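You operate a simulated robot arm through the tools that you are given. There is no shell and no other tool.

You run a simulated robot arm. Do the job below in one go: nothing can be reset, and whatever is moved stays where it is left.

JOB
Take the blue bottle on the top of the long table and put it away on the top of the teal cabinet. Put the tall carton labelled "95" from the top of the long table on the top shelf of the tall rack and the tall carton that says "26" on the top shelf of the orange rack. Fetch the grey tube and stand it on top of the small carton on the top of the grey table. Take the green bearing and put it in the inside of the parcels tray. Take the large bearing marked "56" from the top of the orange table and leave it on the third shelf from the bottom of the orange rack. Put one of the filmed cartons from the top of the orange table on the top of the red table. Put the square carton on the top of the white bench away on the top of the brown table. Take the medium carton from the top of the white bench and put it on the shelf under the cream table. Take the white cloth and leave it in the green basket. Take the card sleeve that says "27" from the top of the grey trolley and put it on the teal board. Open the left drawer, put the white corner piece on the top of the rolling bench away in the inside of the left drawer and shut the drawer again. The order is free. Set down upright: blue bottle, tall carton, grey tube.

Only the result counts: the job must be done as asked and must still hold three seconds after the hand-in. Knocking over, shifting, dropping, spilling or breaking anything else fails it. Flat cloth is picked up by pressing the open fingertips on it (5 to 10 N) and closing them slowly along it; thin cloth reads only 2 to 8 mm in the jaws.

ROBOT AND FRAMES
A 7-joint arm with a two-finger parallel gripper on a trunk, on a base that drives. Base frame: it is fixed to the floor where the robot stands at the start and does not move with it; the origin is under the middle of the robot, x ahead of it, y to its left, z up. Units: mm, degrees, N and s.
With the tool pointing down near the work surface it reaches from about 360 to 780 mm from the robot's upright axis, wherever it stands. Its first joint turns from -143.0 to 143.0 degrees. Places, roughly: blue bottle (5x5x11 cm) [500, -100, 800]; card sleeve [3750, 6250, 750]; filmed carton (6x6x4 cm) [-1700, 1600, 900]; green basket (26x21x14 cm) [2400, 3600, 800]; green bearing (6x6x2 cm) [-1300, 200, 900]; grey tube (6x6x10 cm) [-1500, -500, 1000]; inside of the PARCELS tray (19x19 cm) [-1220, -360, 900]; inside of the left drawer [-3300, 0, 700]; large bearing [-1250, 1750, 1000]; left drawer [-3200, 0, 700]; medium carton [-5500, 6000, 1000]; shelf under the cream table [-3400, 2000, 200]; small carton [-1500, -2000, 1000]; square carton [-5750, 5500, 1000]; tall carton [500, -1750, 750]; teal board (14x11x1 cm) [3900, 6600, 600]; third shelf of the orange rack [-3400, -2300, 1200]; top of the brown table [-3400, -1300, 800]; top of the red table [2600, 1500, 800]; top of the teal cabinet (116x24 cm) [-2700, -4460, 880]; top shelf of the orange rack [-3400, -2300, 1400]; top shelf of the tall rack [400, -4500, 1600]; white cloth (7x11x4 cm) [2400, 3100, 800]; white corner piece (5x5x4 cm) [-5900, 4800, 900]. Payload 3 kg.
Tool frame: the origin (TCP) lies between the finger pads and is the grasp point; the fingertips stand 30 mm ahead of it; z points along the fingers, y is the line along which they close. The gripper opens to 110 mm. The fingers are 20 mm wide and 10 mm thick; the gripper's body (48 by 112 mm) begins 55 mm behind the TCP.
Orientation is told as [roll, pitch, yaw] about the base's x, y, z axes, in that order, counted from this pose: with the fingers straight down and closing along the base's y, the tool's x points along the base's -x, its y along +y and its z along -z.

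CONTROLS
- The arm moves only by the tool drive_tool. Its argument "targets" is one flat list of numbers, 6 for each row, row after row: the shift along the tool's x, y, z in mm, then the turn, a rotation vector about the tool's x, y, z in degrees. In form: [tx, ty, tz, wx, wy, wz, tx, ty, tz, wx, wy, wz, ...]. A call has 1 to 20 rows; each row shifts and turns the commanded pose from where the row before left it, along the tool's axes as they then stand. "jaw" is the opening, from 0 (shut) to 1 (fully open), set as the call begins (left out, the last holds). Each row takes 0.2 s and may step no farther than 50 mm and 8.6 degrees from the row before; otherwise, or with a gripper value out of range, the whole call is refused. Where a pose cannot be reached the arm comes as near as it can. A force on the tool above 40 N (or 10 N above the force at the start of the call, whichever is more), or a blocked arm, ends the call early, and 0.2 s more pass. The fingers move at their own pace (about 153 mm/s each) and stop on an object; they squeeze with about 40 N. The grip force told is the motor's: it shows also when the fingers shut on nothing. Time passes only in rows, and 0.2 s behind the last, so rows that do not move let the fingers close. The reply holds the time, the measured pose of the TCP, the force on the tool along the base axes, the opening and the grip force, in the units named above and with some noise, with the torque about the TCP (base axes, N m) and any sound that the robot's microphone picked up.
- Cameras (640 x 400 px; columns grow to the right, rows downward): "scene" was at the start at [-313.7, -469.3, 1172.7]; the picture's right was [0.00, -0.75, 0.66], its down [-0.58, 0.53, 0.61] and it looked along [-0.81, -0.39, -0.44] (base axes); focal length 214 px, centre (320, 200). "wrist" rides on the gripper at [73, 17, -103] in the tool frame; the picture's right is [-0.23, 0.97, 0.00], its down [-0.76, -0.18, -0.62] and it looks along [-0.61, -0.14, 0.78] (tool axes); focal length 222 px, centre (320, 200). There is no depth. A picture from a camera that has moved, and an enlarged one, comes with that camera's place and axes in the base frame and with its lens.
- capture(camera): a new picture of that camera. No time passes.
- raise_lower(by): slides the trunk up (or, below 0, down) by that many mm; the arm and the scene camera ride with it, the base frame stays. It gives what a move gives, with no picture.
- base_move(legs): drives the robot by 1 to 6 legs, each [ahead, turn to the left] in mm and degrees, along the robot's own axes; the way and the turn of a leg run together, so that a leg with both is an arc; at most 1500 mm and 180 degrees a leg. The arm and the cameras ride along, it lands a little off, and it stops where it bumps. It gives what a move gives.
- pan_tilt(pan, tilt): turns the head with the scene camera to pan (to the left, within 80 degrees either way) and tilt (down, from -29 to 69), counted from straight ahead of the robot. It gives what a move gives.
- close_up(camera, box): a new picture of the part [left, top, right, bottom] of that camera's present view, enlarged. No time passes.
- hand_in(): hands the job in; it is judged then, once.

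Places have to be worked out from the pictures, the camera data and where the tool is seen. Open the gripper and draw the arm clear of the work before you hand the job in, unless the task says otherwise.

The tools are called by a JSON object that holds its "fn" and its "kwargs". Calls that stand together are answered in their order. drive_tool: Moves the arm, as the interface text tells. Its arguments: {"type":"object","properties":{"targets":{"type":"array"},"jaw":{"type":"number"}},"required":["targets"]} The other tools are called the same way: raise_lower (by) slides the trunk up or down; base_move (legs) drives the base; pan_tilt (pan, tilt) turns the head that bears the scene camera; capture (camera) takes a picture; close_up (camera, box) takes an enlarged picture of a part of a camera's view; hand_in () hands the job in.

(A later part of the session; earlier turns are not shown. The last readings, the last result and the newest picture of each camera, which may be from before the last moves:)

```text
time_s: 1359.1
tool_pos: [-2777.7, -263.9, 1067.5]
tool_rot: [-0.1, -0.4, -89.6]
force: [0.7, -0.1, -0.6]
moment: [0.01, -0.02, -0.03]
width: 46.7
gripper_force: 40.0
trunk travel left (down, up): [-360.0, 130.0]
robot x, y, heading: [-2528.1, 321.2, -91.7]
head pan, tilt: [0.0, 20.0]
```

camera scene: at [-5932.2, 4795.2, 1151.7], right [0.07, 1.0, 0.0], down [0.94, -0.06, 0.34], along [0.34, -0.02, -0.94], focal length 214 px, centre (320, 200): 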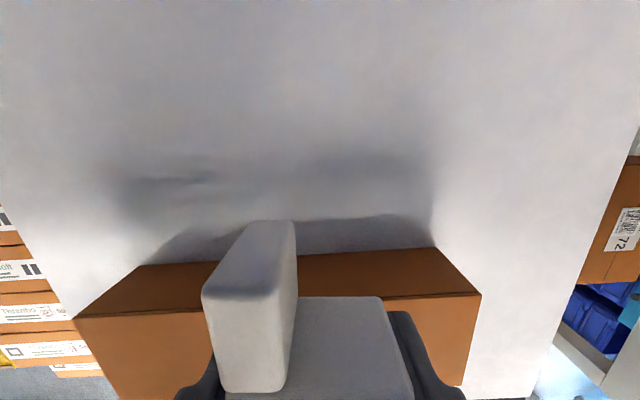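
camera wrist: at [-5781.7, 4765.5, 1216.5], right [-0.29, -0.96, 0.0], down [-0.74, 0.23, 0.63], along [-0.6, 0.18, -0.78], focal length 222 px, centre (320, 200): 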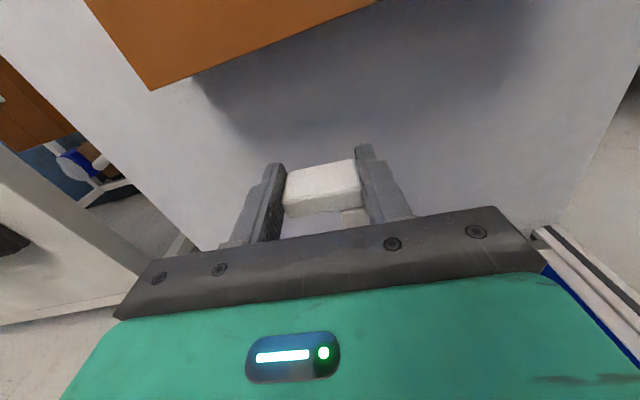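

The robot stands beside the open drawer. I swing the hand over the drawer's interior and look down.

{"fn": "drive_tool", "kwargs": {"targets": [39.3, -16.9, 0, 0, 0, 0, 39.3, -16.9, 0, 0, 0, 0, 39.3, -16.9, 0, 0, 0, 0, 39.3, -16.9, 0, 0, 0, 0, 39.3, -16.9, 0, 0, 0, 0, 39.3, -16.9, 0, 0, 0, 0, 39.3, -16.9, 0, 0, 0, 0, 39.3, -16.9, 0, 0, 0, 0]}}

{"fn": "pan_tilt", "kwargs": {"pan": 0, "tilt": 5}}

{"fn": "capture", "kwargs": {"camera": "scene"}}

```text
time_s: 1360.9
tool_pos: [-2916.3, 47.8, 1064.6]
tool_rot: [-0.1, -0.4, -89.7]
force: [-0.7, -0.8, 0.0]
moment: [0.01, 0.03, -0.01]
width: 46.7
gripper_force: 39.8
trunk travel left (down, up): [-360.0, 130.0]
robot x, y, heading: [-2529.4, 318.1, -91.6]
head pan, tilt: [0.0, 20.0]
```

```text
time_s: 1361.6
tool_pos: [-2916.3, 47.8, 1065.1]
tool_rot: [-0.1, -0.4, -89.5]
force: [-0.5, 0.6, -0.3]
moment: [-0.05, 0.01, 0.01]
width: 46.9
gripper_force: 40.3
trunk travel left (down, up): [-360.0, 130.0]
robot x, y, heading: [-2525.5, 316.7, -91.3]
head pan, tilt: [0.0, 5.0]
```

```text
taken
camera scene: at [-2916.0, -51.2, 1105.1], right [-1.0, -0.01, 0.0], down [-0.01, 1.0, 0.08], along [0.0, 0.08, -1.0], focal length 214 px, centre (320, 200)
```

scene: 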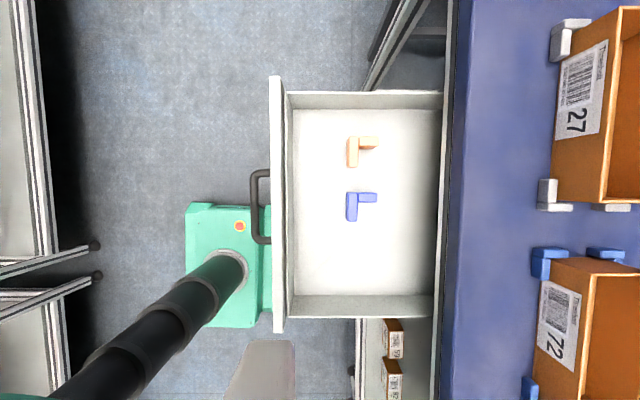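

The drawer holds a tan and a blue corner piece, with free space at its north part. I move over (-2955,100), tuck the head and descend into the drawer.

{"fn": "pan_tilt", "kwargs": {"pan": 0, "tilt": 55}}

{"fn": "drive_tool", "kwargs": {"targets": [26, -19.5, 0, 0, 0, 0, 26, -19.5, 0, 0, 0, 0, 0, 0, 45, 0, 0, 0, 0, 0, 45, 0, 0, 0, 0, 0, 45, 0, 0, 0, 0, 0, 45, 0, 0, 0, 0, 0, 45, 0, 0, 0, 0, 0, 35, 0, 0, 0]}}

{"fn": "capture", "kwargs": {"camera": "wrist"}}

```text
time_s: 1362.8
tool_pos: [-2915.9, 49.1, 1065.0]
tool_rot: [-0.1, -0.5, -89.6]
force: [-0.1, 0.3, -0.1]
moment: [0.0, 0.0, -0.01]
width: 46.5
gripper_force: 39.6
trunk travel left (down, up): [-360.0, 130.0]
robot x, y, heading: [-2527.7, 320.6, -91.6]
head pan, tilt: [0.0, 55.0]
```

```text
time_s: 1364.6
tool_pos: [-2953.6, 100.6, 806.1]
tool_rot: [-0.2, -0.4, -89.5]
force: [0.9, 0.5, 0.2]
moment: [0.0, 0.01, 0.01]
width: 46.7
gripper_force: 40.0
trunk travel left (down, up): [-360.0, 130.0]
robot x, y, heading: [-2526.0, 319.0, -91.5]
head pan, tilt: [0.0, 55.0]
```

```text
taken
camera wrist: at [-2937.2, 173.3, 908.5], right [0.98, -0.22, 0.0], down [-0.17, -0.76, 0.63], along [-0.14, -0.61, -0.78], focal length 222 px, centre (320, 200)
```

wrist: 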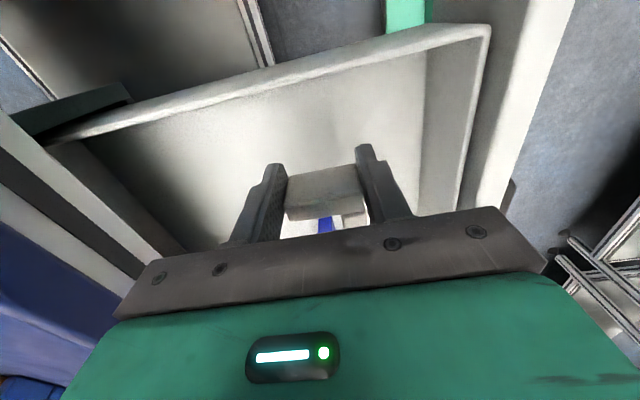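

The piece is entering the drawer with space on all sides. I continue down in smaller rows.

{"fn": "drive_tool", "kwargs": {"targets": [0, 0, 20, 0, 0, 0, 0, 0, 15, 0, 0, 0, 0, 0, 5, 0, 0, 0, 0, 0, 4, 0, 0, 0, 0, 0, 4, 0, 0, 0, 0, 0, 4, 0, 0, 0]}}

```text
time_s: 1366.0
tool_pos: [-2955.7, 98.8, 756.0]
tool_rot: [-0.3, -0.5, -89.7]
force: [0.2, -0.8, 9.4]
moment: [0.04, -0.29, 0.05]
width: 46.7
gripper_force: 39.9
trunk travel left (down, up): [-360.0, 130.0]
robot x, y, heading: [-2527.7, 316.7, -91.8]
head pan, tilt: [0.0, 55.0]
```

Contact with the drawer floor. I open the jaws and rise straight out.

{"fn": "drive_tool", "kwargs": {"targets": [0, 0, 0, 0, 0, 0, 0, 0, 0, 0, 0, 0, 0, 0, -25, 0, 0, 0, 0, 0, -45, 0, 0, 0, 0, 0, -45, 0, 0, 0, 0, 0, -45, 0, 0, 0, 0, 0, -45, 0, 0, 0, 0, 0, -45, 0, 0, 0, 0, 0, -45, 0, 0, 0], "jaw": 0.65}}

{"fn": "pan_tilt", "kwargs": {"pan": 0, "tilt": 15}}

{"fn": "capture", "kwargs": {"camera": "scene"}}

```text
time_s: 1368.0
tool_pos: [-2958.3, 104.6, 1048.3]
tool_rot: [-0.1, -0.4, -89.6]
force: [-1.3, -0.4, 0.2]
moment: [-0.03, -0.02, 0.01]
width: 71.4
gripper_force: 0.1
trunk travel left (down, up): [-360.0, 130.0]
robot x, y, heading: [-2528.1, 321.7, -91.6]
head pan, tilt: [0.0, 55.0]
```

```text
time_s: 1369.1
tool_pos: [-2959.3, 103.8, 1048.5]
tool_rot: [-0.1, -0.4, -89.6]
force: [-0.3, 0.7, 0.1]
moment: [0.01, 0.03, 0.01]
width: 71.4
gripper_force: 0.1
trunk travel left (down, up): [-360.0, 130.0]
robot x, y, heading: [-2525.8, 318.1, -91.6]
head pan, tilt: [0.0, 15.0]
```

```text
taken
camera scene: at [-2958.7, 20.5, 1086.2], right [-1.0, -0.01, 0.0], down [-0.01, 0.97, 0.25], along [0.0, 0.25, -0.97], focal length 214 px, centre (320, 200)
```

scene: 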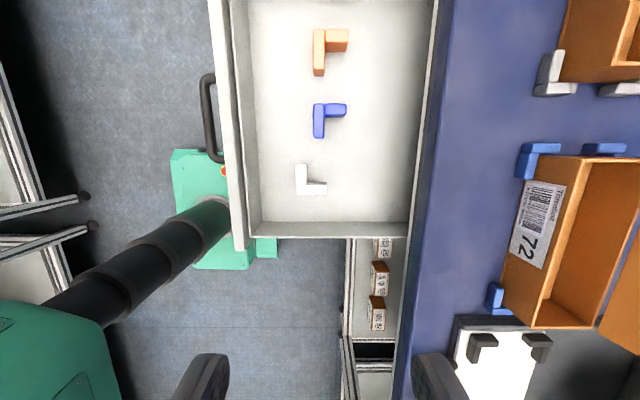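

The white piece lies in the drawer beside the others. Now I turn the robot to face the bench and back off to push the drawer shut from the front.

{"fn": "drive_tool", "kwargs": {"targets": [-30, 35, 0, 0, 0, 0, -30, 35, 0, 0, 0, 0, -30, 35, 0, 0, 0, 0, -40, 25, 0, 0, 0, 0], "jaw": 0}}

{"fn": "base_move", "kwargs": {"legs": [[0, -44]]}}

{"fn": "base_move", "kwargs": {"legs": [[0, -44]]}}

{"fn": "base_move", "kwargs": {"legs": [[-250, 0]]}}

```text
time_s: 1370.1
tool_pos: [-2823.5, -24.5, 1047.4]
tool_rot: [-0.1, -0.5, -89.6]
force: [-0.7, 0.3, -0.6]
moment: [-0.03, -0.02, 0.01]
width: 0.0
gripper_force: 37.9
trunk travel left (down, up): [-360.0, 130.0]
robot x, y, heading: [-2524.1, 319.2, -91.5]
head pan, tilt: [0.0, 15.0]
```

```text
time_s: 1372.5
tool_pos: [-2980.3, 277.3, 1048.4]
tool_rot: [-0.2, -0.5, -133.5]
force: [0.0, -0.1, 0.3]
moment: [0.0, 0.02, 0.01]
width: 0.0
gripper_force: 37.8
trunk travel left (down, up): [-360.0, 130.0]
robot x, y, heading: [-2506.9, 306.3, -135.4]
head pan, tilt: [0.0, 15.0]
```

```text
time_s: 1375.0
tool_pos: [-2864.7, 610.8, 1047.9]
tool_rot: [-0.1, -0.5, -177.8]
force: [0.4, -0.4, 0.7]
moment: [0.0, -0.01, -0.01]
width: 0.0
gripper_force: 37.5
trunk travel left (down, up): [-360.0, 130.0]
robot x, y, heading: [-2513.0, 275.5, -179.5]
head pan, tilt: [0.0, 15.0]
```

```text
time_s: 1376.9
tool_pos: [-2613.4, 613.0, 1048.6]
tool_rot: [-0.1, -0.4, -177.4]
force: [0.2, -0.2, -0.6]
moment: [0.01, -0.06, 0.02]
width: 0.0
gripper_force: 37.9
trunk travel left (down, up): [-360.0, 130.0]
robot x, y, heading: [-2255.9, 279.4, -179.5]
head pan, tilt: [0.0, 15.0]
```

I move the closed hand to the front of the drawer at height and pitch it toward horizontal.

{"fn": "drive_tool", "kwargs": {"targets": [-11, 42.5, 0, 0, 0, 0, -11, 42.5, 0, 0, 0, 0, -11, 42.5, 0, 0, 0, 0, -11, 42.5, 0, 0, 0, 0, -11, 42.5, 0, 0, 0, 0, -11, 42.5, 0, 0, 0, 0, -11, 42.5, 0, 0, 0, 0, -11, 42.5, 0, 0, 0, 0, -11, 42.5, 0, 0, 0, 0, -11, 42.5, 0, 0, 0, 0, -11, 42.5, 0, 0, 0, 0, -11, 42.5, 0, 0, 0, 0, -11, 42.5, 0, 0, 0, 0, -11, 42.5, 0, 0, 0, 0]}}

{"fn": "drive_tool", "kwargs": {"targets": [0, 0, 0, 0, -8, 0, 0, 0, 0, 0, -8, 0, 0, 0, 0, 0, -8, 0, 0, 0, 0, 0, -8, 0, 0, 0, 0, 0, -8, 0, 0, 0, 0, 0, -8, 0, 0, 0, 0, 0, -8, 0, 0, 0, 0, 0, -8, 0, 0, 0, 0, 0, -8, 0, 0, 0, 0, 0, -8, 0]}}

{"fn": "capture", "kwargs": {"camera": "scene"}}

```text
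time_s: 1379.9
tool_pos: [-2737.9, 10.0, 1050.4]
tool_rot: [-0.2, -0.3, -177.6]
force: [-0.1, 1.0, -0.1]
moment: [-0.02, -0.02, -0.04]
width: 0.1
gripper_force: 38.0
trunk travel left (down, up): [-360.0, 130.0]
robot x, y, heading: [-2258.5, 274.2, -179.4]
head pan, tilt: [0.0, 15.0]
```

```text
time_s: 1382.1
tool_pos: [-2757.1, -4.1, 1088.5]
tool_rot: [3.7, -67.7, -178.6]
force: [-0.4, -1.0, -0.4]
moment: [-0.01, -0.01, 0.01]
width: 0.0
gripper_force: 38.2
out of reach, approached as far as the arm can: row 8, 9, 10
trunk travel left (down, up): [-360.0, 130.0]
robot x, y, heading: [-2258.8, 276.7, -179.3]
head pan, tilt: [0.0, 15.0]
```

```text
taken
camera scene: at [-2756.9, 0.5, 1182.4], right [-0.08, 1.0, -0.02], down [0.61, 0.03, -0.8], along [-0.79, -0.08, -0.61], focal length 214 px, centre (320, 200)
```

scene: 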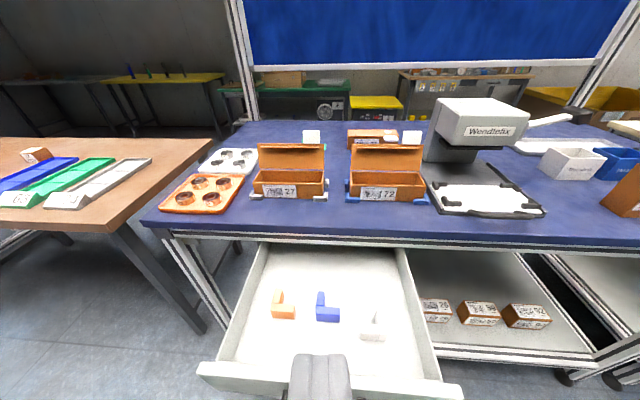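

The drawer contents are fine and the closed fingers are in front of it. I lower the hand below the handle bar's height.

{"fn": "raise_lower", "kwargs": {"by": -320}}

{"fn": "drive_tool", "kwargs": {"targets": [20, 0, 8, 0, 0, 0, 20, 0, 8, 0, 0, 0]}}

{"fn": "capture", "kwargs": {"camera": "scene"}}

{"fn": "capture", "kwargs": {"camera": "wrist"}}

```text
time_s: 1385.2
tool_pos: [-2757.1, -5.2, 767.8]
tool_rot: [3.7, -67.6, -178.6]
force: [-0.2, 0.4, -0.6]
moment: [0.02, 0.0, 0.01]
width: 0.0
gripper_force: 37.8
trunk travel left (down, up): [-40.0, 450.0]
robot x, y, heading: [-2257.3, 281.0, -179.3]
head pan, tilt: [0.0, 15.0]
```

```text
time_s: 1385.8
tool_pos: [-2757.2, -4.7, 746.6]
tool_rot: [3.7, -67.7, -178.6]
force: [0.0, -0.3, 1.3]
moment: [0.0, 0.03, -0.01]
width: 0.0
gripper_force: 37.8
out of reach, approached as far as the arm can: row 2
trunk travel left (down, up): [-40.0, 450.0]
robot x, y, heading: [-2262.0, 277.5, -179.4]
head pan, tilt: [0.0, 15.0]
```

```text
taken
camera scene: at [-2756.7, -0.1, 840.9], right [-0.08, 1.0, -0.02], down [0.61, 0.03, -0.79], along [-0.79, -0.08, -0.61], focal length 214 px, centre (320, 200)
```

scene: 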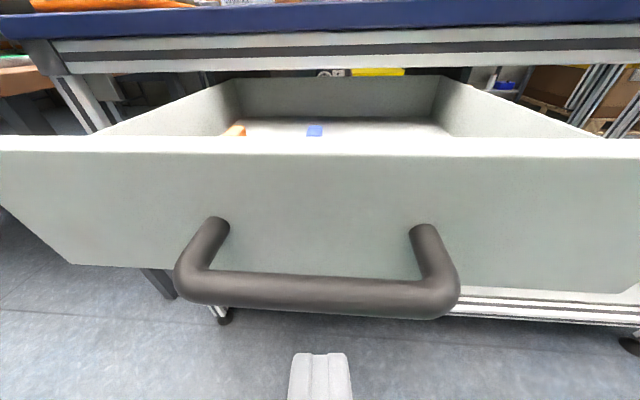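

```text
taken
camera wrist: at [-2632.1, -12.4, 719.7], right [-0.01, -0.97, 0.23], down [0.27, 0.22, 0.94], along [-0.96, 0.07, 0.26], focal length 222 px, centre (320, 200)
```

wrist: 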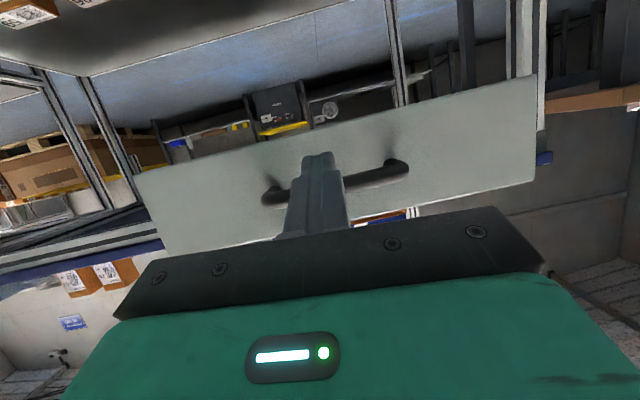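

The fingertips are just below the bar's height. I lower the trunk another 14 mm and drive forward to push the drawer's face.

{"fn": "raise_lower", "kwargs": {"by": -14}}

{"fn": "base_move", "kwargs": {"legs": [[90, 0]]}}

{"fn": "capture", "kwargs": {"camera": "scene"}}

```text
time_s: 1386.5
tool_pos: [-2756.9, -4.2, 732.5]
tool_rot: [3.7, -67.6, -178.6]
force: [-0.7, 0.4, 0.2]
moment: [0.01, 0.02, -0.02]
width: 0.1
gripper_force: 38.1
trunk travel left (down, up): [-26.0, 464.0]
robot x, y, heading: [-2257.0, 281.4, -179.1]
head pan, tilt: [0.0, 15.0]
```

```text
time_s: 1387.6
tool_pos: [-2849.0, -4.8, 732.1]
tool_rot: [3.7, -67.6, -178.7]
force: [0.2, -0.3, -0.1]
moment: [0.02, -0.01, -0.01]
width: 0.0
gripper_force: 37.7
trunk travel left (down, up): [-26.0, 464.0]
robot x, y, heading: [-2349.7, 280.4, -179.4]
head pan, tilt: [0.0, 15.0]
```

```text
taken
camera scene: at [-2848.4, -1.1, 826.9], right [-0.08, 1.0, -0.02], down [0.61, 0.03, -0.79], along [-0.79, -0.08, -0.61], focal length 214 px, centre (320, 200)
```

scene: 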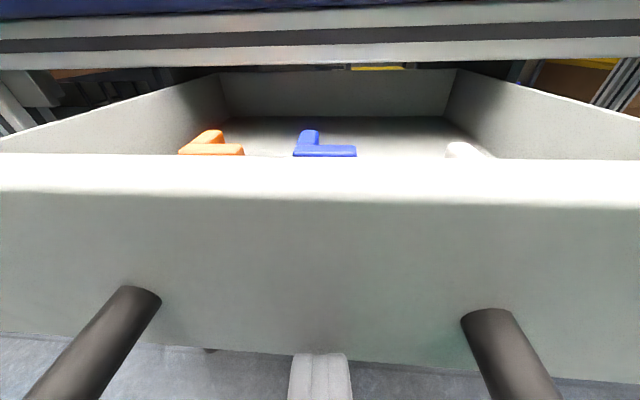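

The drawer is already sliding in with the fingertips on the face's lower edge. I raise 7 mm for a better contact and keep pushing with the base.

{"fn": "raise_lower", "kwargs": {"by": 7}}

{"fn": "base_move", "kwargs": {"legs": [[80, 0]]}}

{"fn": "capture", "kwargs": {"camera": "scene"}}

```text
time_s: 1388.1
tool_pos: [-2849.8, -5.8, 736.9]
tool_rot: [3.2, -67.2, -178.3]
force: [1.7, -3.2, -31.5]
moment: [-0.07, 0.21, -0.05]
width: 0.0
gripper_force: 37.1
trunk travel left (down, up): [-33.0, 457.0]
robot x, y, heading: [-2349.7, 278.5, -179.6]
head pan, tilt: [0.0, 15.0]
```

```text
time_s: 1389.0
tool_pos: [-2881.8, -5.1, 739.9]
tool_rot: [3.6, -67.4, -178.7]
force: [-0.2, -0.4, 0.1]
moment: [-0.01, -0.01, 0.01]
width: 0.1
gripper_force: 37.3
trunk travel left (down, up): [-33.0, 457.0]
robot x, y, heading: [-2381.1, 275.0, -179.1]
head pan, tilt: [0.0, 15.0]
stopped in leg 1: the force on the tool passed its limit at 42 N (the readings are from after the stop); the commanded pose is now the measured one
```

```text
taken
camera scene: at [-2881.9, -0.9, 833.9], right [-0.08, 1.0, -0.02], down [0.61, 0.03, -0.79], along [-0.79, -0.08, -0.61], focal length 214 px, centre (320, 200)
```

scene: 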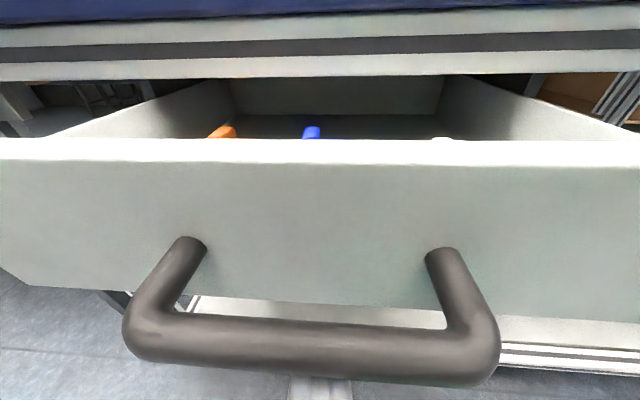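

The drawer slid in by itself to ~120 mm. Pushing on the bar itself is simpler: I raise the hand 26 mm to the bar's height and push with the fingertips against it.

{"fn": "raise_lower", "kwargs": {"by": 26}}

{"fn": "capture", "kwargs": {"camera": "scene"}}

{"fn": "base_move", "kwargs": {"legs": [[60, 0]]}}

{"fn": "capture", "kwargs": {"camera": "scene"}}

```text
time_s: 1389.6
tool_pos: [-2878.2, -2.6, 752.7]
tool_rot: [2.2, -65.9, -177.5]
force: [0.4, -2.2, -19.1]
moment: [0.13, -0.55, -0.14]
width: 0.4
gripper_force: 38.2
trunk travel left (down, up): [-54.0, 436.0]
robot x, y, heading: [-2387.1, 280.9, -179.5]
head pan, tilt: [0.0, 15.0]
stopped: the force on the tool passed its limit at 75 N (the readings are from after the stop); the commanded pose is now the measured one
```

```text
taken
camera scene: at [-2881.5, 0.5, 846.5], right [-0.08, 1.0, -0.02], down [0.63, 0.04, -0.78], along [-0.77, -0.07, -0.63], focal length 214 px, centre (320, 200)
```

scene: 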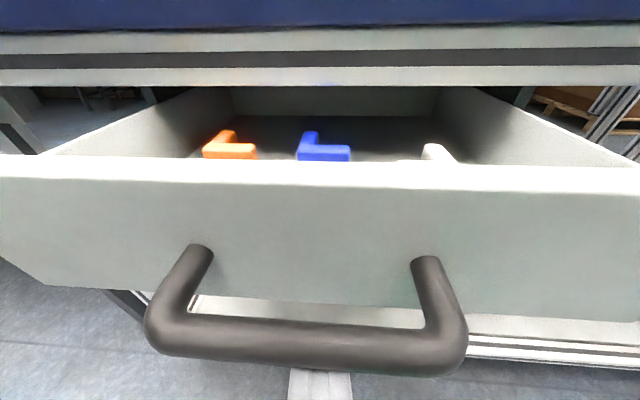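

```text
time_s: 1390.5
tool_pos: [-2940.5, -3.5, 754.0]
tool_rot: [2.3, -66.1, -177.7]
force: [1.0, -1.4, -12.1]
moment: [0.0, -0.38, 0.05]
width: 0.0
gripper_force: 37.8
trunk travel left (down, up): [-54.0, 436.0]
robot x, y, heading: [-2445.1, 275.5, -179.1]
head pan, tilt: [0.0, 15.0]
```

```text
taken
camera scene: at [-2942.1, -0.5, 848.3], right [-0.08, 1.0, -0.02], down [0.63, 0.04, -0.78], along [-0.78, -0.07, -0.63], focal length 214 px, centre (320, 200)
```

scene: 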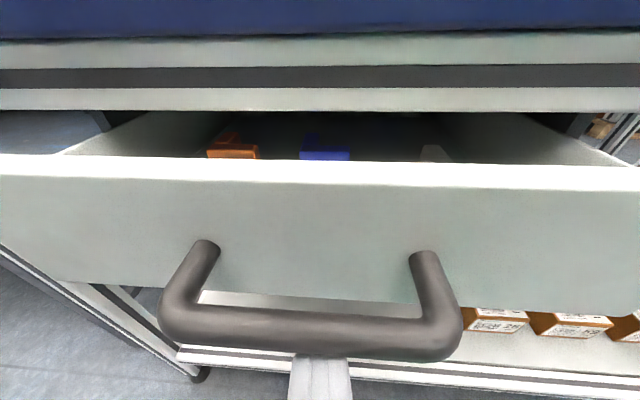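

The bar rests on the fingers and the drawer follows by friction; ~63 mm remain. I keep driving forward gently.

{"fn": "base_move", "kwargs": {"legs": [[45, 0]]}}

{"fn": "capture", "kwargs": {"camera": "scene"}}

```text
time_s: 1391.5
tool_pos: [-2983.5, -4.0, 755.4]
tool_rot: [2.4, -66.4, -177.8]
force: [-0.2, -0.2, -0.6]
moment: [0.0, -0.02, -0.01]
width: 0.2
gripper_force: 37.8
trunk travel left (down, up): [-54.0, 436.0]
robot x, y, heading: [-2493.6, 278.9, -179.2]
head pan, tilt: [0.0, 15.0]
```

```text
taken
camera scene: at [-2986.6, -1.0, 849.5], right [-0.08, 1.0, -0.02], down [0.62, 0.04, -0.78], along [-0.78, -0.07, -0.63], focal length 214 px, centre (320, 200)
```

scene: 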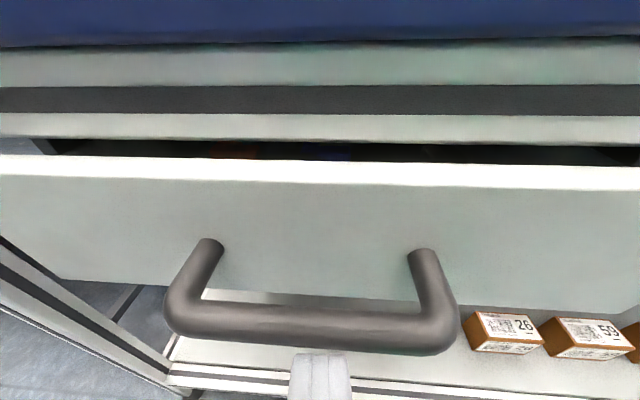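

Almost shut (~20 mm left), and the fingertips are now just in front of the bar. I raise 13 mm to the bar's height and push the rest.

{"fn": "raise_lower", "kwargs": {"by": 13}}

{"fn": "capture", "kwargs": {"camera": "scene"}}

{"fn": "base_move", "kwargs": {"legs": [[40, 0]]}}

{"fn": "capture", "kwargs": {"camera": "scene"}}

```text
time_s: 1392.1
tool_pos: [-2984.7, -4.6, 768.4]
tool_rot: [2.5, -66.3, -177.8]
force: [-0.5, 0.2, 0.1]
moment: [0.01, 0.03, 0.0]
width: 0.0
gripper_force: 38.0
trunk travel left (down, up): [-67.0, 423.0]
robot x, y, heading: [-2487.2, 274.4, -179.5]
head pan, tilt: [0.0, 15.0]
```

```text
taken
camera scene: at [-2986.6, -0.9, 863.1], right [-0.08, 1.0, -0.02], down [0.62, 0.04, -0.78], along [-0.78, -0.07, -0.63], focal length 214 px, centre (320, 200)
```

scene: 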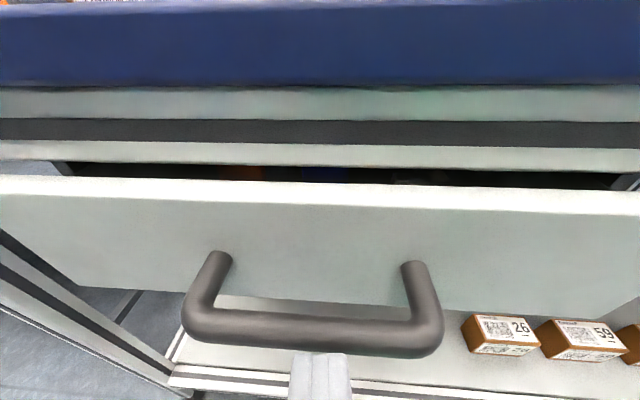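

```text
time_s: 1393.0
tool_pos: [-3013.5, -4.2, 768.9]
tool_rot: [2.5, -65.9, -177.8]
force: [14.5, 2.0, 3.2]
moment: [0.06, -0.06, -0.17]
width: 0.2
gripper_force: 37.6
trunk travel left (down, up): [-67.0, 423.0]
robot x, y, heading: [-2521.3, 276.9, -179.5]
head pan, tilt: [0.0, 15.0]
stopped in leg 1: the force on the tool passed its limit at 184 N (the readings are from after the stop); the commanded pose is now the measured one
```

```text
taken
camera scene: at [-3014.9, -1.3, 863.0], right [-0.08, 1.0, -0.02], down [0.63, 0.04, -0.78], along [-0.77, -0.07, -0.63], focal length 214 px, centre (320, 200)
```

scene: 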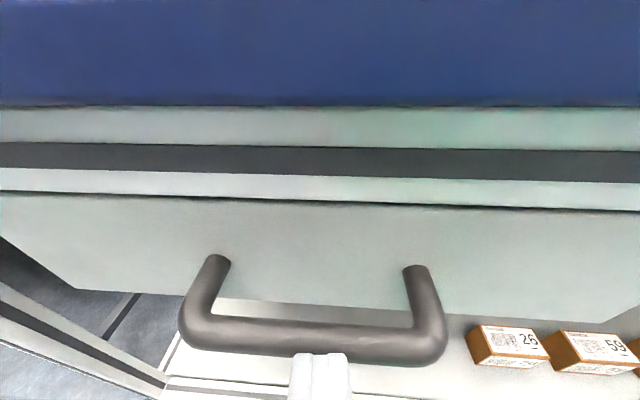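

The drawer is shut flush. I back away from it.

{"fn": "base_move", "kwargs": {"legs": [[-220, 0]]}}

{"fn": "raise_lower", "kwargs": {"by": 60}}

{"fn": "pan_tilt", "kwargs": {"pan": 0, "tilt": -10}}

{"fn": "capture", "kwargs": {"camera": "scene"}}

```text
time_s: 1394.6
tool_pos: [-2801.3, -2.5, 768.1]
tool_rot: [2.5, -65.8, -177.7]
force: [0.4, 0.2, -0.2]
moment: [-0.02, 0.04, 0.0]
width: 0.2
gripper_force: 37.6
trunk travel left (down, up): [-67.0, 423.0]
robot x, y, heading: [-2308.2, 281.5, -179.1]
head pan, tilt: [0.0, 15.0]
```

```text
time_s: 1395.6
tool_pos: [-2801.5, -4.0, 828.4]
tool_rot: [2.5, -65.8, -177.8]
force: [-1.0, -0.1, 0.3]
moment: [-0.02, -0.03, -0.01]
width: 0.1
gripper_force: 37.8
trunk travel left (down, up): [-127.0, 363.0]
robot x, y, heading: [-2306.1, 280.1, -179.3]
head pan, tilt: [0.0, 15.0]
```

```text
time_s: 1396.5
tool_pos: [-2801.5, -2.4, 828.9]
tool_rot: [2.5, -66.0, -177.7]
force: [1.0, 0.9, -0.6]
moment: [-0.02, 0.0, 0.01]
width: 0.2
gripper_force: 37.6
trunk travel left (down, up): [-127.0, 363.0]
robot x, y, heading: [-2311.3, 279.5, -179.4]
head pan, tilt: [0.0, -10.0]
```

```text
taken
camera scene: at [-2811.0, 1.1, 962.7], right [-0.08, 1.0, -0.02], down [0.24, 0.0, -0.97], along [-0.97, -0.08, -0.24], focal length 214 px, centre (320, 200)
```

scene: 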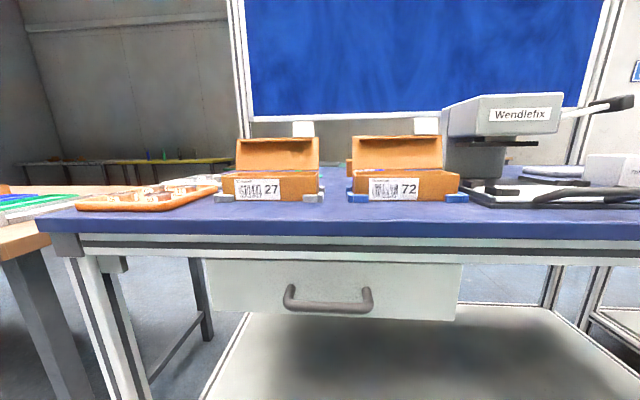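

The drawer is closed as before. All listed moves are done; what remains is the grey tube's lid, which I want to put back on the tube. I relax the arm and drive around the south end to the aisle where the lid lies.

{"fn": "raise_lower", "kwargs": {"by": 220}}

{"fn": "drive_tool", "kwargs": {"targets": [0, -40, 0, 0, 7, 0, 0, -40, 0, 0, 7, 0, 0, -40, 0, 0, 7, 0, 0, -40, 0, 0, 0, 0, 0, -40, 0, 0, 0, 0, 0, -40, 0, 0, 0, 0], "jaw": 0.5}}

{"fn": "base_move", "kwargs": {"legs": [[0, 45]]}}

{"fn": "base_move", "kwargs": {"legs": [[0, 44]]}}

{"fn": "base_move", "kwargs": {"legs": [[1500, 0], [1500, 0], [320, 0]]}}

```text
time_s: 1398.8
tool_pos: [-2801.5, -3.1, 1048.6]
tool_rot: [2.5, -65.9, -177.7]
force: [0.4, 0.9, 0.5]
moment: [0.04, 0.03, -0.02]
width: 0.0
gripper_force: 37.5
trunk travel left (down, up): [-347.0, 143.0]
robot x, y, heading: [-2307.7, 283.2, -179.2]
head pan, tilt: [0.0, -10.0]
```

```text
time_s: 1400.2
tool_pos: [-2836.5, 231.1, 1063.0]
tool_rot: [1.5, -44.7, -176.3]
force: [1.0, 0.4, -0.4]
moment: [0.04, -0.01, -0.03]
width: 55.2
gripper_force: 0.1
out of reach, approached as far as the arm can: row 1, 5
trunk travel left (down, up): [-347.0, 143.0]
robot x, y, heading: [-2305.2, 281.2, -179.3]
head pan, tilt: [0.0, -10.0]
```

```text
time_s: 1402.8
tool_pos: [-2648.8, -129.0, 1062.9]
tool_rot: [1.4, -44.8, -131.5]
force: [1.0, 0.6, -0.3]
moment: [0.01, -0.01, 0.02]
width: 55.0
gripper_force: 0.0
trunk travel left (down, up): [-347.0, 143.0]
robot x, y, heading: [-2328.1, 298.8, -134.3]
head pan, tilt: [0.0, -10.0]
```

```text
time_s: 1405.3
tool_pos: [-2251.8, -231.5, 1061.2]
tool_rot: [1.3, -44.8, -86.7]
force: [-0.1, 0.3, -0.6]
moment: [0.0, 0.01, 0.01]
width: 55.2
gripper_force: 0.1
trunk travel left (down, up): [-347.0, 143.0]
robot x, y, heading: [-2354.2, 296.8, -89.7]
head pan, tilt: [0.0, -10.0]
```

```text
time_s: 1421.4
tool_pos: [-2256.5, -3547.5, 1062.8]
tool_rot: [1.4, -44.8, -86.5]
force: [-0.1, -0.5, 0.0]
moment: [0.0, -0.01, -0.03]
width: 55.3
gripper_force: 0.1
trunk travel left (down, up): [-347.0, 143.0]
robot x, y, heading: [-2352.8, -3017.4, -90.3]
head pan, tilt: [0.0, -10.0]
```

{"fn": "base_move", "kwargs": {"legs": [[0, 45]]}}

{"fn": "base_move", "kwargs": {"legs": [[0, 45]]}}

{"fn": "base_move", "kwargs": {"legs": [[1500, 0], [430, 0]]}}

{"fn": "base_move", "kwargs": {"legs": [[0, 45]]}}

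{"fn": "base_move", "kwargs": {"legs": [[0, 45]]}}

```text
time_s: 1423.9
tool_pos: [-1917.5, -3327.8, 1062.9]
tool_rot: [1.5, -44.7, -42.6]
force: [0.5, 0.3, 0.0]
moment: [0.03, 0.01, 0.02]
width: 55.2
gripper_force: 0.0
trunk travel left (down, up): [-347.0, 143.0]
robot x, y, heading: [-2378.0, -3032.4, -45.8]
head pan, tilt: [0.0, -10.0]
```

```text
time_s: 1426.4
tool_pos: [-1843.3, -2913.8, 1064.5]
tool_rot: [1.5, -44.7, 2.8]
force: [0.1, -0.6, -0.4]
moment: [0.03, 0.01, 0.0]
width: 55.1
gripper_force: 0.0
trunk travel left (down, up): [-347.0, 143.0]
robot x, y, heading: [-2372.8, -3063.0, -0.8]
head pan, tilt: [0.0, -10.0]
```

```text
time_s: 1436.1
tool_pos: [87.3, -2942.6, 1064.3]
tool_rot: [1.4, -44.8, 3.0]
force: [-0.3, 1.2, 0.2]
moment: [0.02, 0.0, -0.01]
width: 55.2
gripper_force: 0.1
trunk travel left (down, up): [-347.0, 143.0]
robot x, y, heading: [-443.0, -3091.5, -0.6]
head pan, tilt: [0.0, -10.0]
```

```text
time_s: 1438.6
tool_pos: [-167.6, -2614.0, 1065.7]
tool_rot: [1.4, -44.9, 47.1]
force: [0.0, -0.1, 0.4]
moment: [0.0, -0.02, -0.01]
width: 55.1
gripper_force: 0.0
trunk travel left (down, up): [-347.0, 143.0]
robot x, y, heading: [-425.5, -3108.6, 43.4]
head pan, tilt: [0.0, -10.0]
```

```text
time_s: 1441.0
tool_pos: [-585.7, -2573.0, 1064.5]
tool_rot: [1.4, -44.8, 91.4]
force: [0.3, 0.3, 0.2]
moment: [0.01, 0.01, -0.02]
width: 55.0
gripper_force: 0.1
trunk travel left (down, up): [-347.0, 143.0]
robot x, y, heading: [-400.6, -3106.7, 87.4]
head pan, tilt: [0.0, -10.0]
```

{"fn": "base_move", "kwargs": {"legs": [[0, 4], [1500, 0], [720, 0]]}}

{"fn": "base_move", "kwargs": {"legs": [[0, 45]]}}

{"fn": "base_move", "kwargs": {"legs": [[0, 44]]}}

{"fn": "pan_tilt", "kwargs": {"pan": 0, "tilt": 5}}

{"fn": "capture", "kwargs": {"camera": "scene"}}

```text
time_s: 1452.5
tool_pos: [-678.5, -373.8, 1065.6]
tool_rot: [1.4, -44.8, 95.7]
force: [0.5, 0.6, -0.8]
moment: [-0.02, -0.04, 0.01]
width: 55.1
gripper_force: 0.1
trunk travel left (down, up): [-347.0, 143.0]
robot x, y, heading: [-453.3, -891.5, 91.8]
head pan, tilt: [0.0, -10.0]
```

```text
time_s: 1455.0
tool_pos: [-982.7, -689.2, 1066.8]
tool_rot: [1.5, -44.9, 141.1]
force: [0.8, 0.2, -0.1]
moment: [0.02, 0.0, -0.01]
width: 55.0
gripper_force: 0.2
trunk travel left (down, up): [-347.0, 143.0]
robot x, y, heading: [-437.7, -877.0, 137.0]
head pan, tilt: [0.0, -10.0]
```

```text
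time_s: 1457.4
tool_pos: [-963.0, -1119.7, 1067.1]
tool_rot: [1.5, -44.8, -175.3]
force: [0.0, 0.3, 0.2]
moment: [0.0, 0.01, -0.01]
width: 54.8
gripper_force: 0.1
trunk travel left (down, up): [-347.0, 143.0]
robot x, y, heading: [-443.2, -852.5, -179.6]
head pan, tilt: [0.0, -10.0]
```

```text
time_s: 1458.2
tool_pos: [-962.2, -1117.3, 1068.1]
tool_rot: [1.4, -44.7, -175.3]
force: [0.4, 0.8, 0.1]
moment: [-0.01, 0.0, 0.02]
width: 54.9
gripper_force: 0.0
trunk travel left (down, up): [-347.0, 143.0]
robot x, y, heading: [-439.9, -855.8, -179.6]
head pan, tilt: [0.0, 5.0]
```

```text
taken
camera scene: at [-1008.5, -1118.5, 1167.3], right [-0.1, 0.99, -0.02], down [0.77, 0.07, -0.64], along [-0.64, -0.08, -0.77], focal length 214 px, centre (320, 200)
```

scene: 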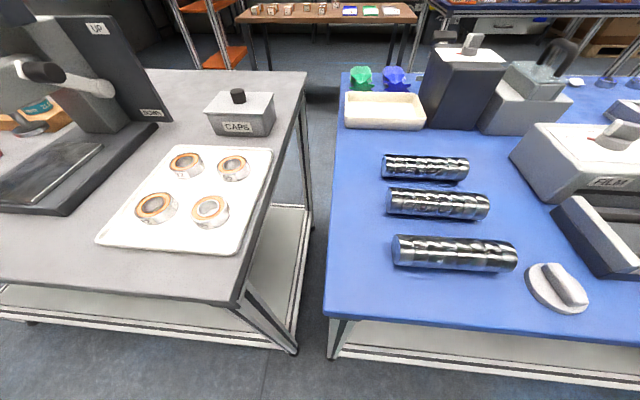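

The lid lies where I left it. I drive 140 mm closer, set the hand vertical and move above it.

{"fn": "base_move", "kwargs": {"legs": [[140, 0]]}}

{"fn": "drive_tool", "kwargs": {"targets": [0, -36, 0, 0, 7.5, 0, 0, -36, 0, 0, 7.5, 0, 0, -36, 0, 0, 7.5, 0, 0, -36, 0, 0, 7.5, 0, 0, -36, 0, 0, 7.5, 0, 0, -36, 0, 0, 7.3, 0, 0, -36, 0, 0, 0, 0], "jaw": 0.5}}

{"fn": "pan_tilt", "kwargs": {"pan": 0, "tilt": 15}}

{"fn": "capture", "kwargs": {"camera": "scene"}}

{"fn": "capture", "kwargs": {"camera": "wrist"}}

```text
time_s: 1459.5
tool_pos: [-1102.2, -1119.0, 1067.0]
tool_rot: [1.5, -44.7, -175.1]
force: [0.4, 0.2, -0.3]
moment: [0.01, 0.0, 0.0]
width: 55.0
gripper_force: 0.0
trunk travel left (down, up): [-347.0, 143.0]
robot x, y, heading: [-577.8, -853.8, -179.9]
head pan, tilt: [0.0, 5.0]
```

```text
time_s: 1461.1
tool_pos: [-1129.5, -868.3, 1064.7]
tool_rot: [1.1, 0.2, -174.1]
force: [0.1, 0.1, -0.1]
moment: [0.04, 0.01, 0.0]
width: 55.1
gripper_force: 0.0
trunk travel left (down, up): [-347.0, 143.0]
robot x, y, heading: [-579.7, -851.6, -179.6]
head pan, tilt: [0.0, 5.0]
```

```text
time_s: 1461.8
tool_pos: [-1128.6, -867.4, 1064.5]
tool_rot: [1.0, 0.0, -174.2]
force: [-0.2, -1.2, 0.0]
moment: [0.02, -0.01, 0.0]
width: 55.0
gripper_force: 0.0
trunk travel left (down, up): [-347.0, 143.0]
robot x, y, heading: [-577.6, -851.6, -179.8]
head pan, tilt: [0.0, 15.0]
```

```text
taken
camera scene: at [-1215.4, -874.2, 1102.4], right [-0.1, 0.99, -0.02], down [0.96, 0.1, 0.26], along [0.26, 0.01, -0.97], focal length 214 px, centre (320, 200)
```

scene: 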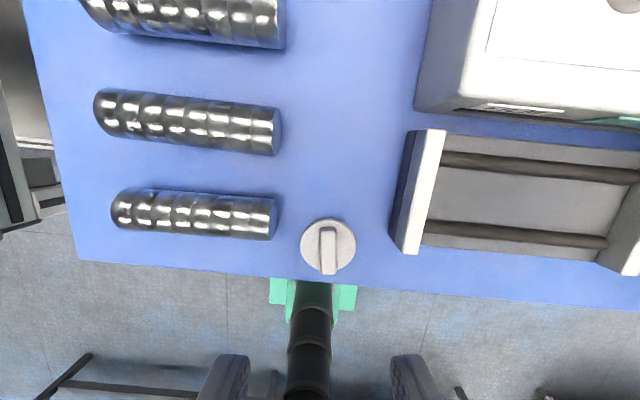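

```text
taken
camera wrist: at [-1054.9, -876.4, 1168.9], right [-0.13, -0.99, 0.02], down [-0.78, 0.11, 0.62], along [-0.62, 0.07, -0.79], focal length 222 px, centre (320, 200)
```

wrist: 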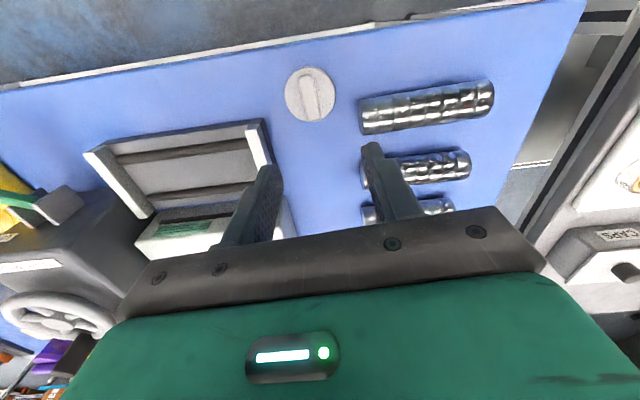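

The lid is at about (-1116,-858). I align over it with the jaws at 64 mm and descend partway, keeping clear of the roller next to it.

{"fn": "drive_tool", "kwargs": {"targets": [15, -7.9, 0, 1, 0, 0, 0, 0, 40, 0, 0, 0, 0, 0, 40, 0, 0, 0, 0, 0, 20, 0, 0, 0], "jaw": 0.6}}

{"fn": "pan_tilt", "kwargs": {"pan": 0, "tilt": 28}}

{"fn": "capture", "kwargs": {"camera": "scene"}}

```text
time_s: 1462.8
tool_pos: [-1114.3, -858.1, 962.7]
tool_rot: [0.1, 0.0, -174.1]
force: [-0.4, -0.4, -0.5]
moment: [0.0, 0.0, -0.02]
width: 66.0
gripper_force: 0.0
trunk travel left (down, up): [-347.0, 143.0]
robot x, y, heading: [-577.6, -850.5, -179.6]
head pan, tilt: [0.0, 15.0]
```

```text
time_s: 1463.6
tool_pos: [-1113.9, -858.4, 963.3]
tool_rot: [0.0, 0.0, -174.2]
force: [0.3, -0.3, 0.4]
moment: [0.03, 0.0, 0.04]
width: 66.1
gripper_force: 0.0
trunk travel left (down, up): [-347.0, 143.0]
robot x, y, heading: [-577.7, -855.5, -179.6]
head pan, tilt: [0.0, 28.0]
```

```text
taken
camera scene: at [-1179.8, -862.5, 1003.4], right [-0.1, 0.99, 0.0], down [0.88, 0.09, 0.47], along [0.47, 0.05, -0.88], focal length 214 px, centre (320, 200)
```

scene: 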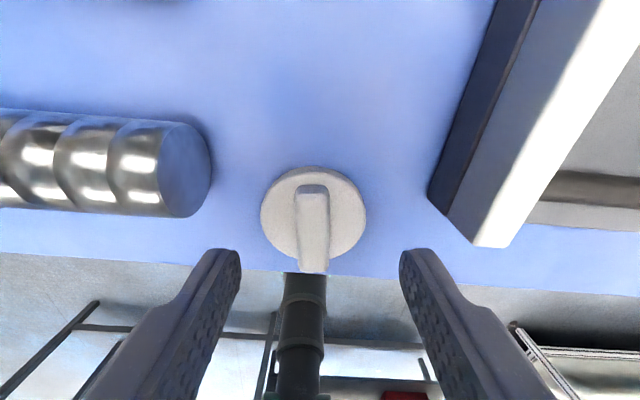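

The disc centre is (-1123,-860), top ≈911. I shift slightly (keeping 4 mm from the roller), narrow the jaws to 60 mm and lower the tips to the table.

{"fn": "drive_tool", "kwargs": {"targets": [-3, 1.6, 0, 0, 0, 0, 0, 0, 0, 0, 0, 0, 0, 0, 18, 0, 0, 0, 0, 0, 8, 0, 0, 0, 0, 0, 3, 0, 0, 0], "jaw": 0.55}}

{"fn": "capture", "kwargs": {"camera": "scene"}}

```text
time_s: 1464.8
tool_pos: [-1117.9, -860.6, 934.5]
tool_rot: [-0.1, 0.0, -174.2]
force: [0.4, -0.1, 0.6]
moment: [-0.01, -0.02, 0.01]
width: 60.5
gripper_force: 0.1
trunk travel left (down, up): [-347.0, 143.0]
robot x, y, heading: [-578.5, -851.6, -179.6]
head pan, tilt: [0.0, 28.0]
```

```text
taken
camera scene: at [-1182.4, -865.1, 974.8], right [-0.1, 0.99, 0.0], down [0.88, 0.09, 0.47], along [0.47, 0.05, -0.88], focal length 214 px, centre (320, 200)
```

scene: 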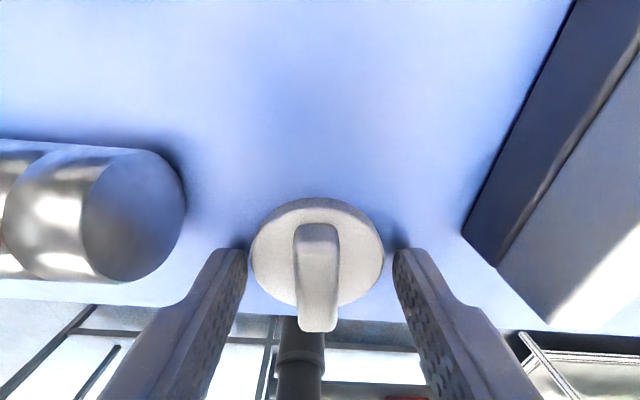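

The lid is between the fingertips. I lower 3 mm more and close on its rim.

{"fn": "drive_tool", "kwargs": {"targets": [0, 0, 2, 0, 0, 0, 0, 0, 1.5, 0, 0, 0]}}

{"fn": "drive_tool", "kwargs": {"targets": [0, 0, 0, 0, 0, 0, 0, 0, 0, 0, 0, 0, 0, 0, 0, 0, 0, 0], "jaw": 0}}

{"fn": "drive_tool", "kwargs": {"targets": [0, 0, -5, 0, 0, 0, 0, 0, -20, 0, 0, 0, 0, 0, -45, 0, 0, 0, 0, 0, -45, 0, 0, 0, 0, 0, -45, 0, 0, 0]}}

{"fn": "capture", "kwargs": {"camera": "scene"}}

{"fn": "capture", "kwargs": {"camera": "wrist"}}

```text
time_s: 1465.4
tool_pos: [-1117.9, -860.8, 931.1]
tool_rot: [0.0, 0.0, -174.2]
force: [0.2, -0.8, 0.1]
moment: [-0.01, 0.02, 0.0]
width: 60.7
gripper_force: 0.1
trunk travel left (down, up): [-347.0, 143.0]
robot x, y, heading: [-577.5, -850.1, -179.7]
head pan, tilt: [0.0, 28.0]
```

```text
time_s: 1466.2
tool_pos: [-1116.7, -861.1, 932.0]
tool_rot: [0.0, -0.1, -174.2]
force: [-0.5, -0.3, 0.6]
moment: [0.02, -0.02, 0.0]
width: 49.7
gripper_force: 39.7
trunk travel left (down, up): [-347.0, 143.0]
robot x, y, heading: [-578.8, -854.1, -179.4]
head pan, tilt: [0.0, 28.0]
```

```text
time_s: 1467.4
tool_pos: [-1117.2, -860.0, 1093.4]
tool_rot: [0.0, 0.1, -174.2]
force: [0.1, -0.5, -1.0]
moment: [-0.02, -0.02, -0.03]
width: 50.2
gripper_force: 40.0
trunk travel left (down, up): [-347.0, 143.0]
robot x, y, heading: [-576.0, -853.9, -179.5]
head pan, tilt: [0.0, 28.0]
```

```text
taken
camera scene: at [-1182.8, -864.5, 1132.7], right [-0.1, 0.99, 0.0], down [0.88, 0.09, 0.47], along [0.47, 0.05, -0.88], focal length 214 px, centre (320, 200)
```

scene: 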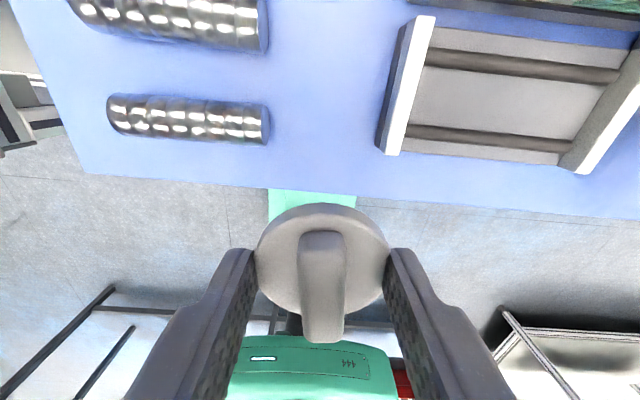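

```text
taken
camera wrist: at [-1043.2, -870.0, 1196.8], right [-0.13, -0.99, 0.0], down [-0.78, 0.1, 0.62], along [-0.62, 0.08, -0.78], focal length 222 px, centre (320, 200)
```

wrist: 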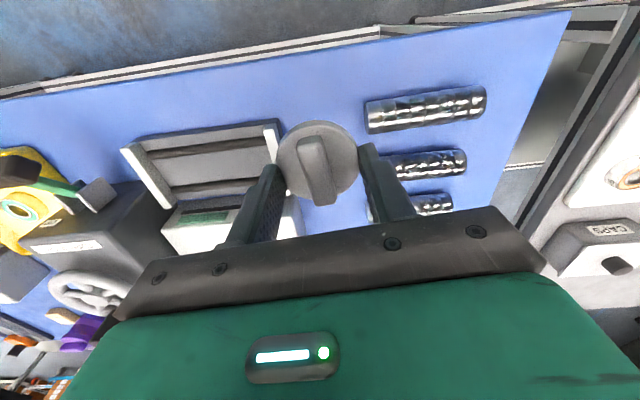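

The lid is held level at the fingertips. I drive back around the south end to the west side of the grey table.

{"fn": "base_move", "kwargs": {"legs": [[-170, 0], [0, 45]]}}

{"fn": "base_move", "kwargs": {"legs": [[0, 45]]}}

{"fn": "base_move", "kwargs": {"legs": [[1500, 0], [680, 0]]}}

{"fn": "base_move", "kwargs": {"legs": [[0, -45]]}}

{"fn": "base_move", "kwargs": {"legs": [[0, -45]]}}

```text
time_s: 1471.0
tool_pos: [-788.3, -1235.0, 1092.6]
tool_rot: [0.1, 0.0, -129.6]
force: [0.5, 0.6, -0.2]
moment: [-0.01, 0.0, -0.02]
width: 49.6
gripper_force: 40.2
trunk travel left (down, up): [-347.0, 143.0]
robot x, y, heading: [-430.4, -829.8, -135.5]
head pan, tilt: [0.0, 28.0]
```

```text
time_s: 1473.5
tool_pos: [-399.0, -1369.6, 1093.2]
tool_rot: [0.1, 0.1, -84.7]
force: [-0.2, 0.4, -0.3]
moment: [-0.04, -0.04, 0.03]
width: 49.9
gripper_force: 40.0
trunk travel left (down, up): [-347.0, 143.0]
robot x, y, heading: [-467.0, -834.6, -90.8]
head pan, tilt: [0.0, 28.0]
```

```text
time_s: 1484.2
tool_pos: [-423.5, -3534.7, 1093.8]
tool_rot: [0.1, -0.1, -84.3]
force: [-0.3, 0.8, -0.5]
moment: [0.01, 0.01, -0.02]
width: 49.6
gripper_force: 39.9
trunk travel left (down, up): [-347.0, 143.0]
robot x, y, heading: [-491.7, -2994.6, -90.2]
head pan, tilt: [0.0, 28.0]
```

```text
time_s: 1486.7
tool_pos: [-821.4, -3429.3, 1092.8]
tool_rot: [0.1, -0.1, -129.0]
force: [-0.1, 0.0, 0.2]
moment: [-0.01, 0.0, 0.0]
width: 49.4
gripper_force: 39.8
trunk travel left (down, up): [-347.0, 143.0]
robot x, y, heading: [-470.1, -3019.0, -134.9]
head pan, tilt: [0.0, 28.0]
```

```text
time_s: 1489.2
tool_pos: [-1008.1, -3063.7, 1095.1]
tool_rot: [0.1, 0.0, -173.7]
force: [0.6, -0.4, 0.3]
moment: [0.01, 0.0, 0.02]
width: 49.8
gripper_force: 40.2
trunk travel left (down, up): [-347.0, 143.0]
robot x, y, heading: [-466.3, -3051.9, -179.4]
head pan, tilt: [0.0, 28.0]
```

{"fn": "base_move", "kwargs": {"legs": [[1500, 0], [400, 0]]}}

{"fn": "base_move", "kwargs": {"legs": [[0, -45]]}}

{"fn": "base_move", "kwargs": {"legs": [[0, -45]]}}

{"fn": "base_move", "kwargs": {"legs": [[1060, 0]]}}

{"fn": "base_move", "kwargs": {"legs": [[0, -45]]}}

{"fn": "base_move", "kwargs": {"legs": [[0, -45]]}}

```text
time_s: 1498.7
tool_pos: [-2903.3, -3104.2, 1095.8]
tool_rot: [0.2, 0.1, -173.2]
force: [1.1, 0.7, 0.4]
moment: [0.03, -0.01, 0.0]
width: 52.0
gripper_force: 40.2
trunk travel left (down, up): [-347.0, 143.0]
robot x, y, heading: [-2363.1, -3088.2, -178.8]
head pan, tilt: [0.0, 28.0]
```

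```text
time_s: 1501.2
tool_pos: [-2755.2, -2718.3, 1096.2]
tool_rot: [0.1, 0.1, 141.5]
force: [-0.3, -0.1, -0.2]
moment: [0.02, 0.03, -0.01]
width: 51.5
gripper_force: 39.7
trunk travel left (down, up): [-347.0, 143.0]
robot x, y, heading: [-2386.1, -3111.5, 136.2]
head pan, tilt: [0.0, 28.0]
```

```text
time_s: 1503.7
tool_pos: [-2361.1, -2572.3, 1097.0]
tool_rot: [0.1, 0.1, 95.6]
force: [-0.2, 0.7, 0.2]
moment: [0.02, 0.0, 0.01]
width: 51.9
gripper_force: 40.0
trunk travel left (down, up): [-347.0, 143.0]
robot x, y, heading: [-2421.3, -3106.7, 90.5]
head pan, tilt: [0.0, 28.0]
```

```text
time_s: 1509.2
tool_pos: [-2381.2, -1503.6, 1095.9]
tool_rot: [0.0, 0.0, 95.7]
force: [0.0, 0.0, -0.3]
moment: [0.0, -0.03, 0.01]
width: 51.7
gripper_force: 39.6
trunk travel left (down, up): [-347.0, 143.0]
robot x, y, heading: [-2436.8, -2040.5, 91.0]
head pan, tilt: [0.0, 28.0]
```

```text
time_s: 1511.7
tool_pos: [-2015.4, -1704.2, 1097.5]
tool_rot: [0.1, 0.0, 50.6]
force: [1.1, 0.0, -0.7]
moment: [0.03, -0.03, 0.0]
width: 52.1
gripper_force: 40.3
trunk travel left (down, up): [-347.0, 143.0]
robot x, y, heading: [-2462.0, -2016.8, 46.0]
head pan, tilt: [0.0, 28.0]
```

```text
time_s: 1514.2
tool_pos: [-1922.2, -2110.9, 1097.6]
tool_rot: [0.1, 0.0, 6.0]
force: [0.2, 0.9, -0.5]
moment: [-0.01, -0.03, -0.01]
width: 52.1
gripper_force: 39.9
trunk travel left (down, up): [-347.0, 143.0]
robot x, y, heading: [-2460.3, -1986.4, 1.8]
head pan, tilt: [0.0, 28.0]
```

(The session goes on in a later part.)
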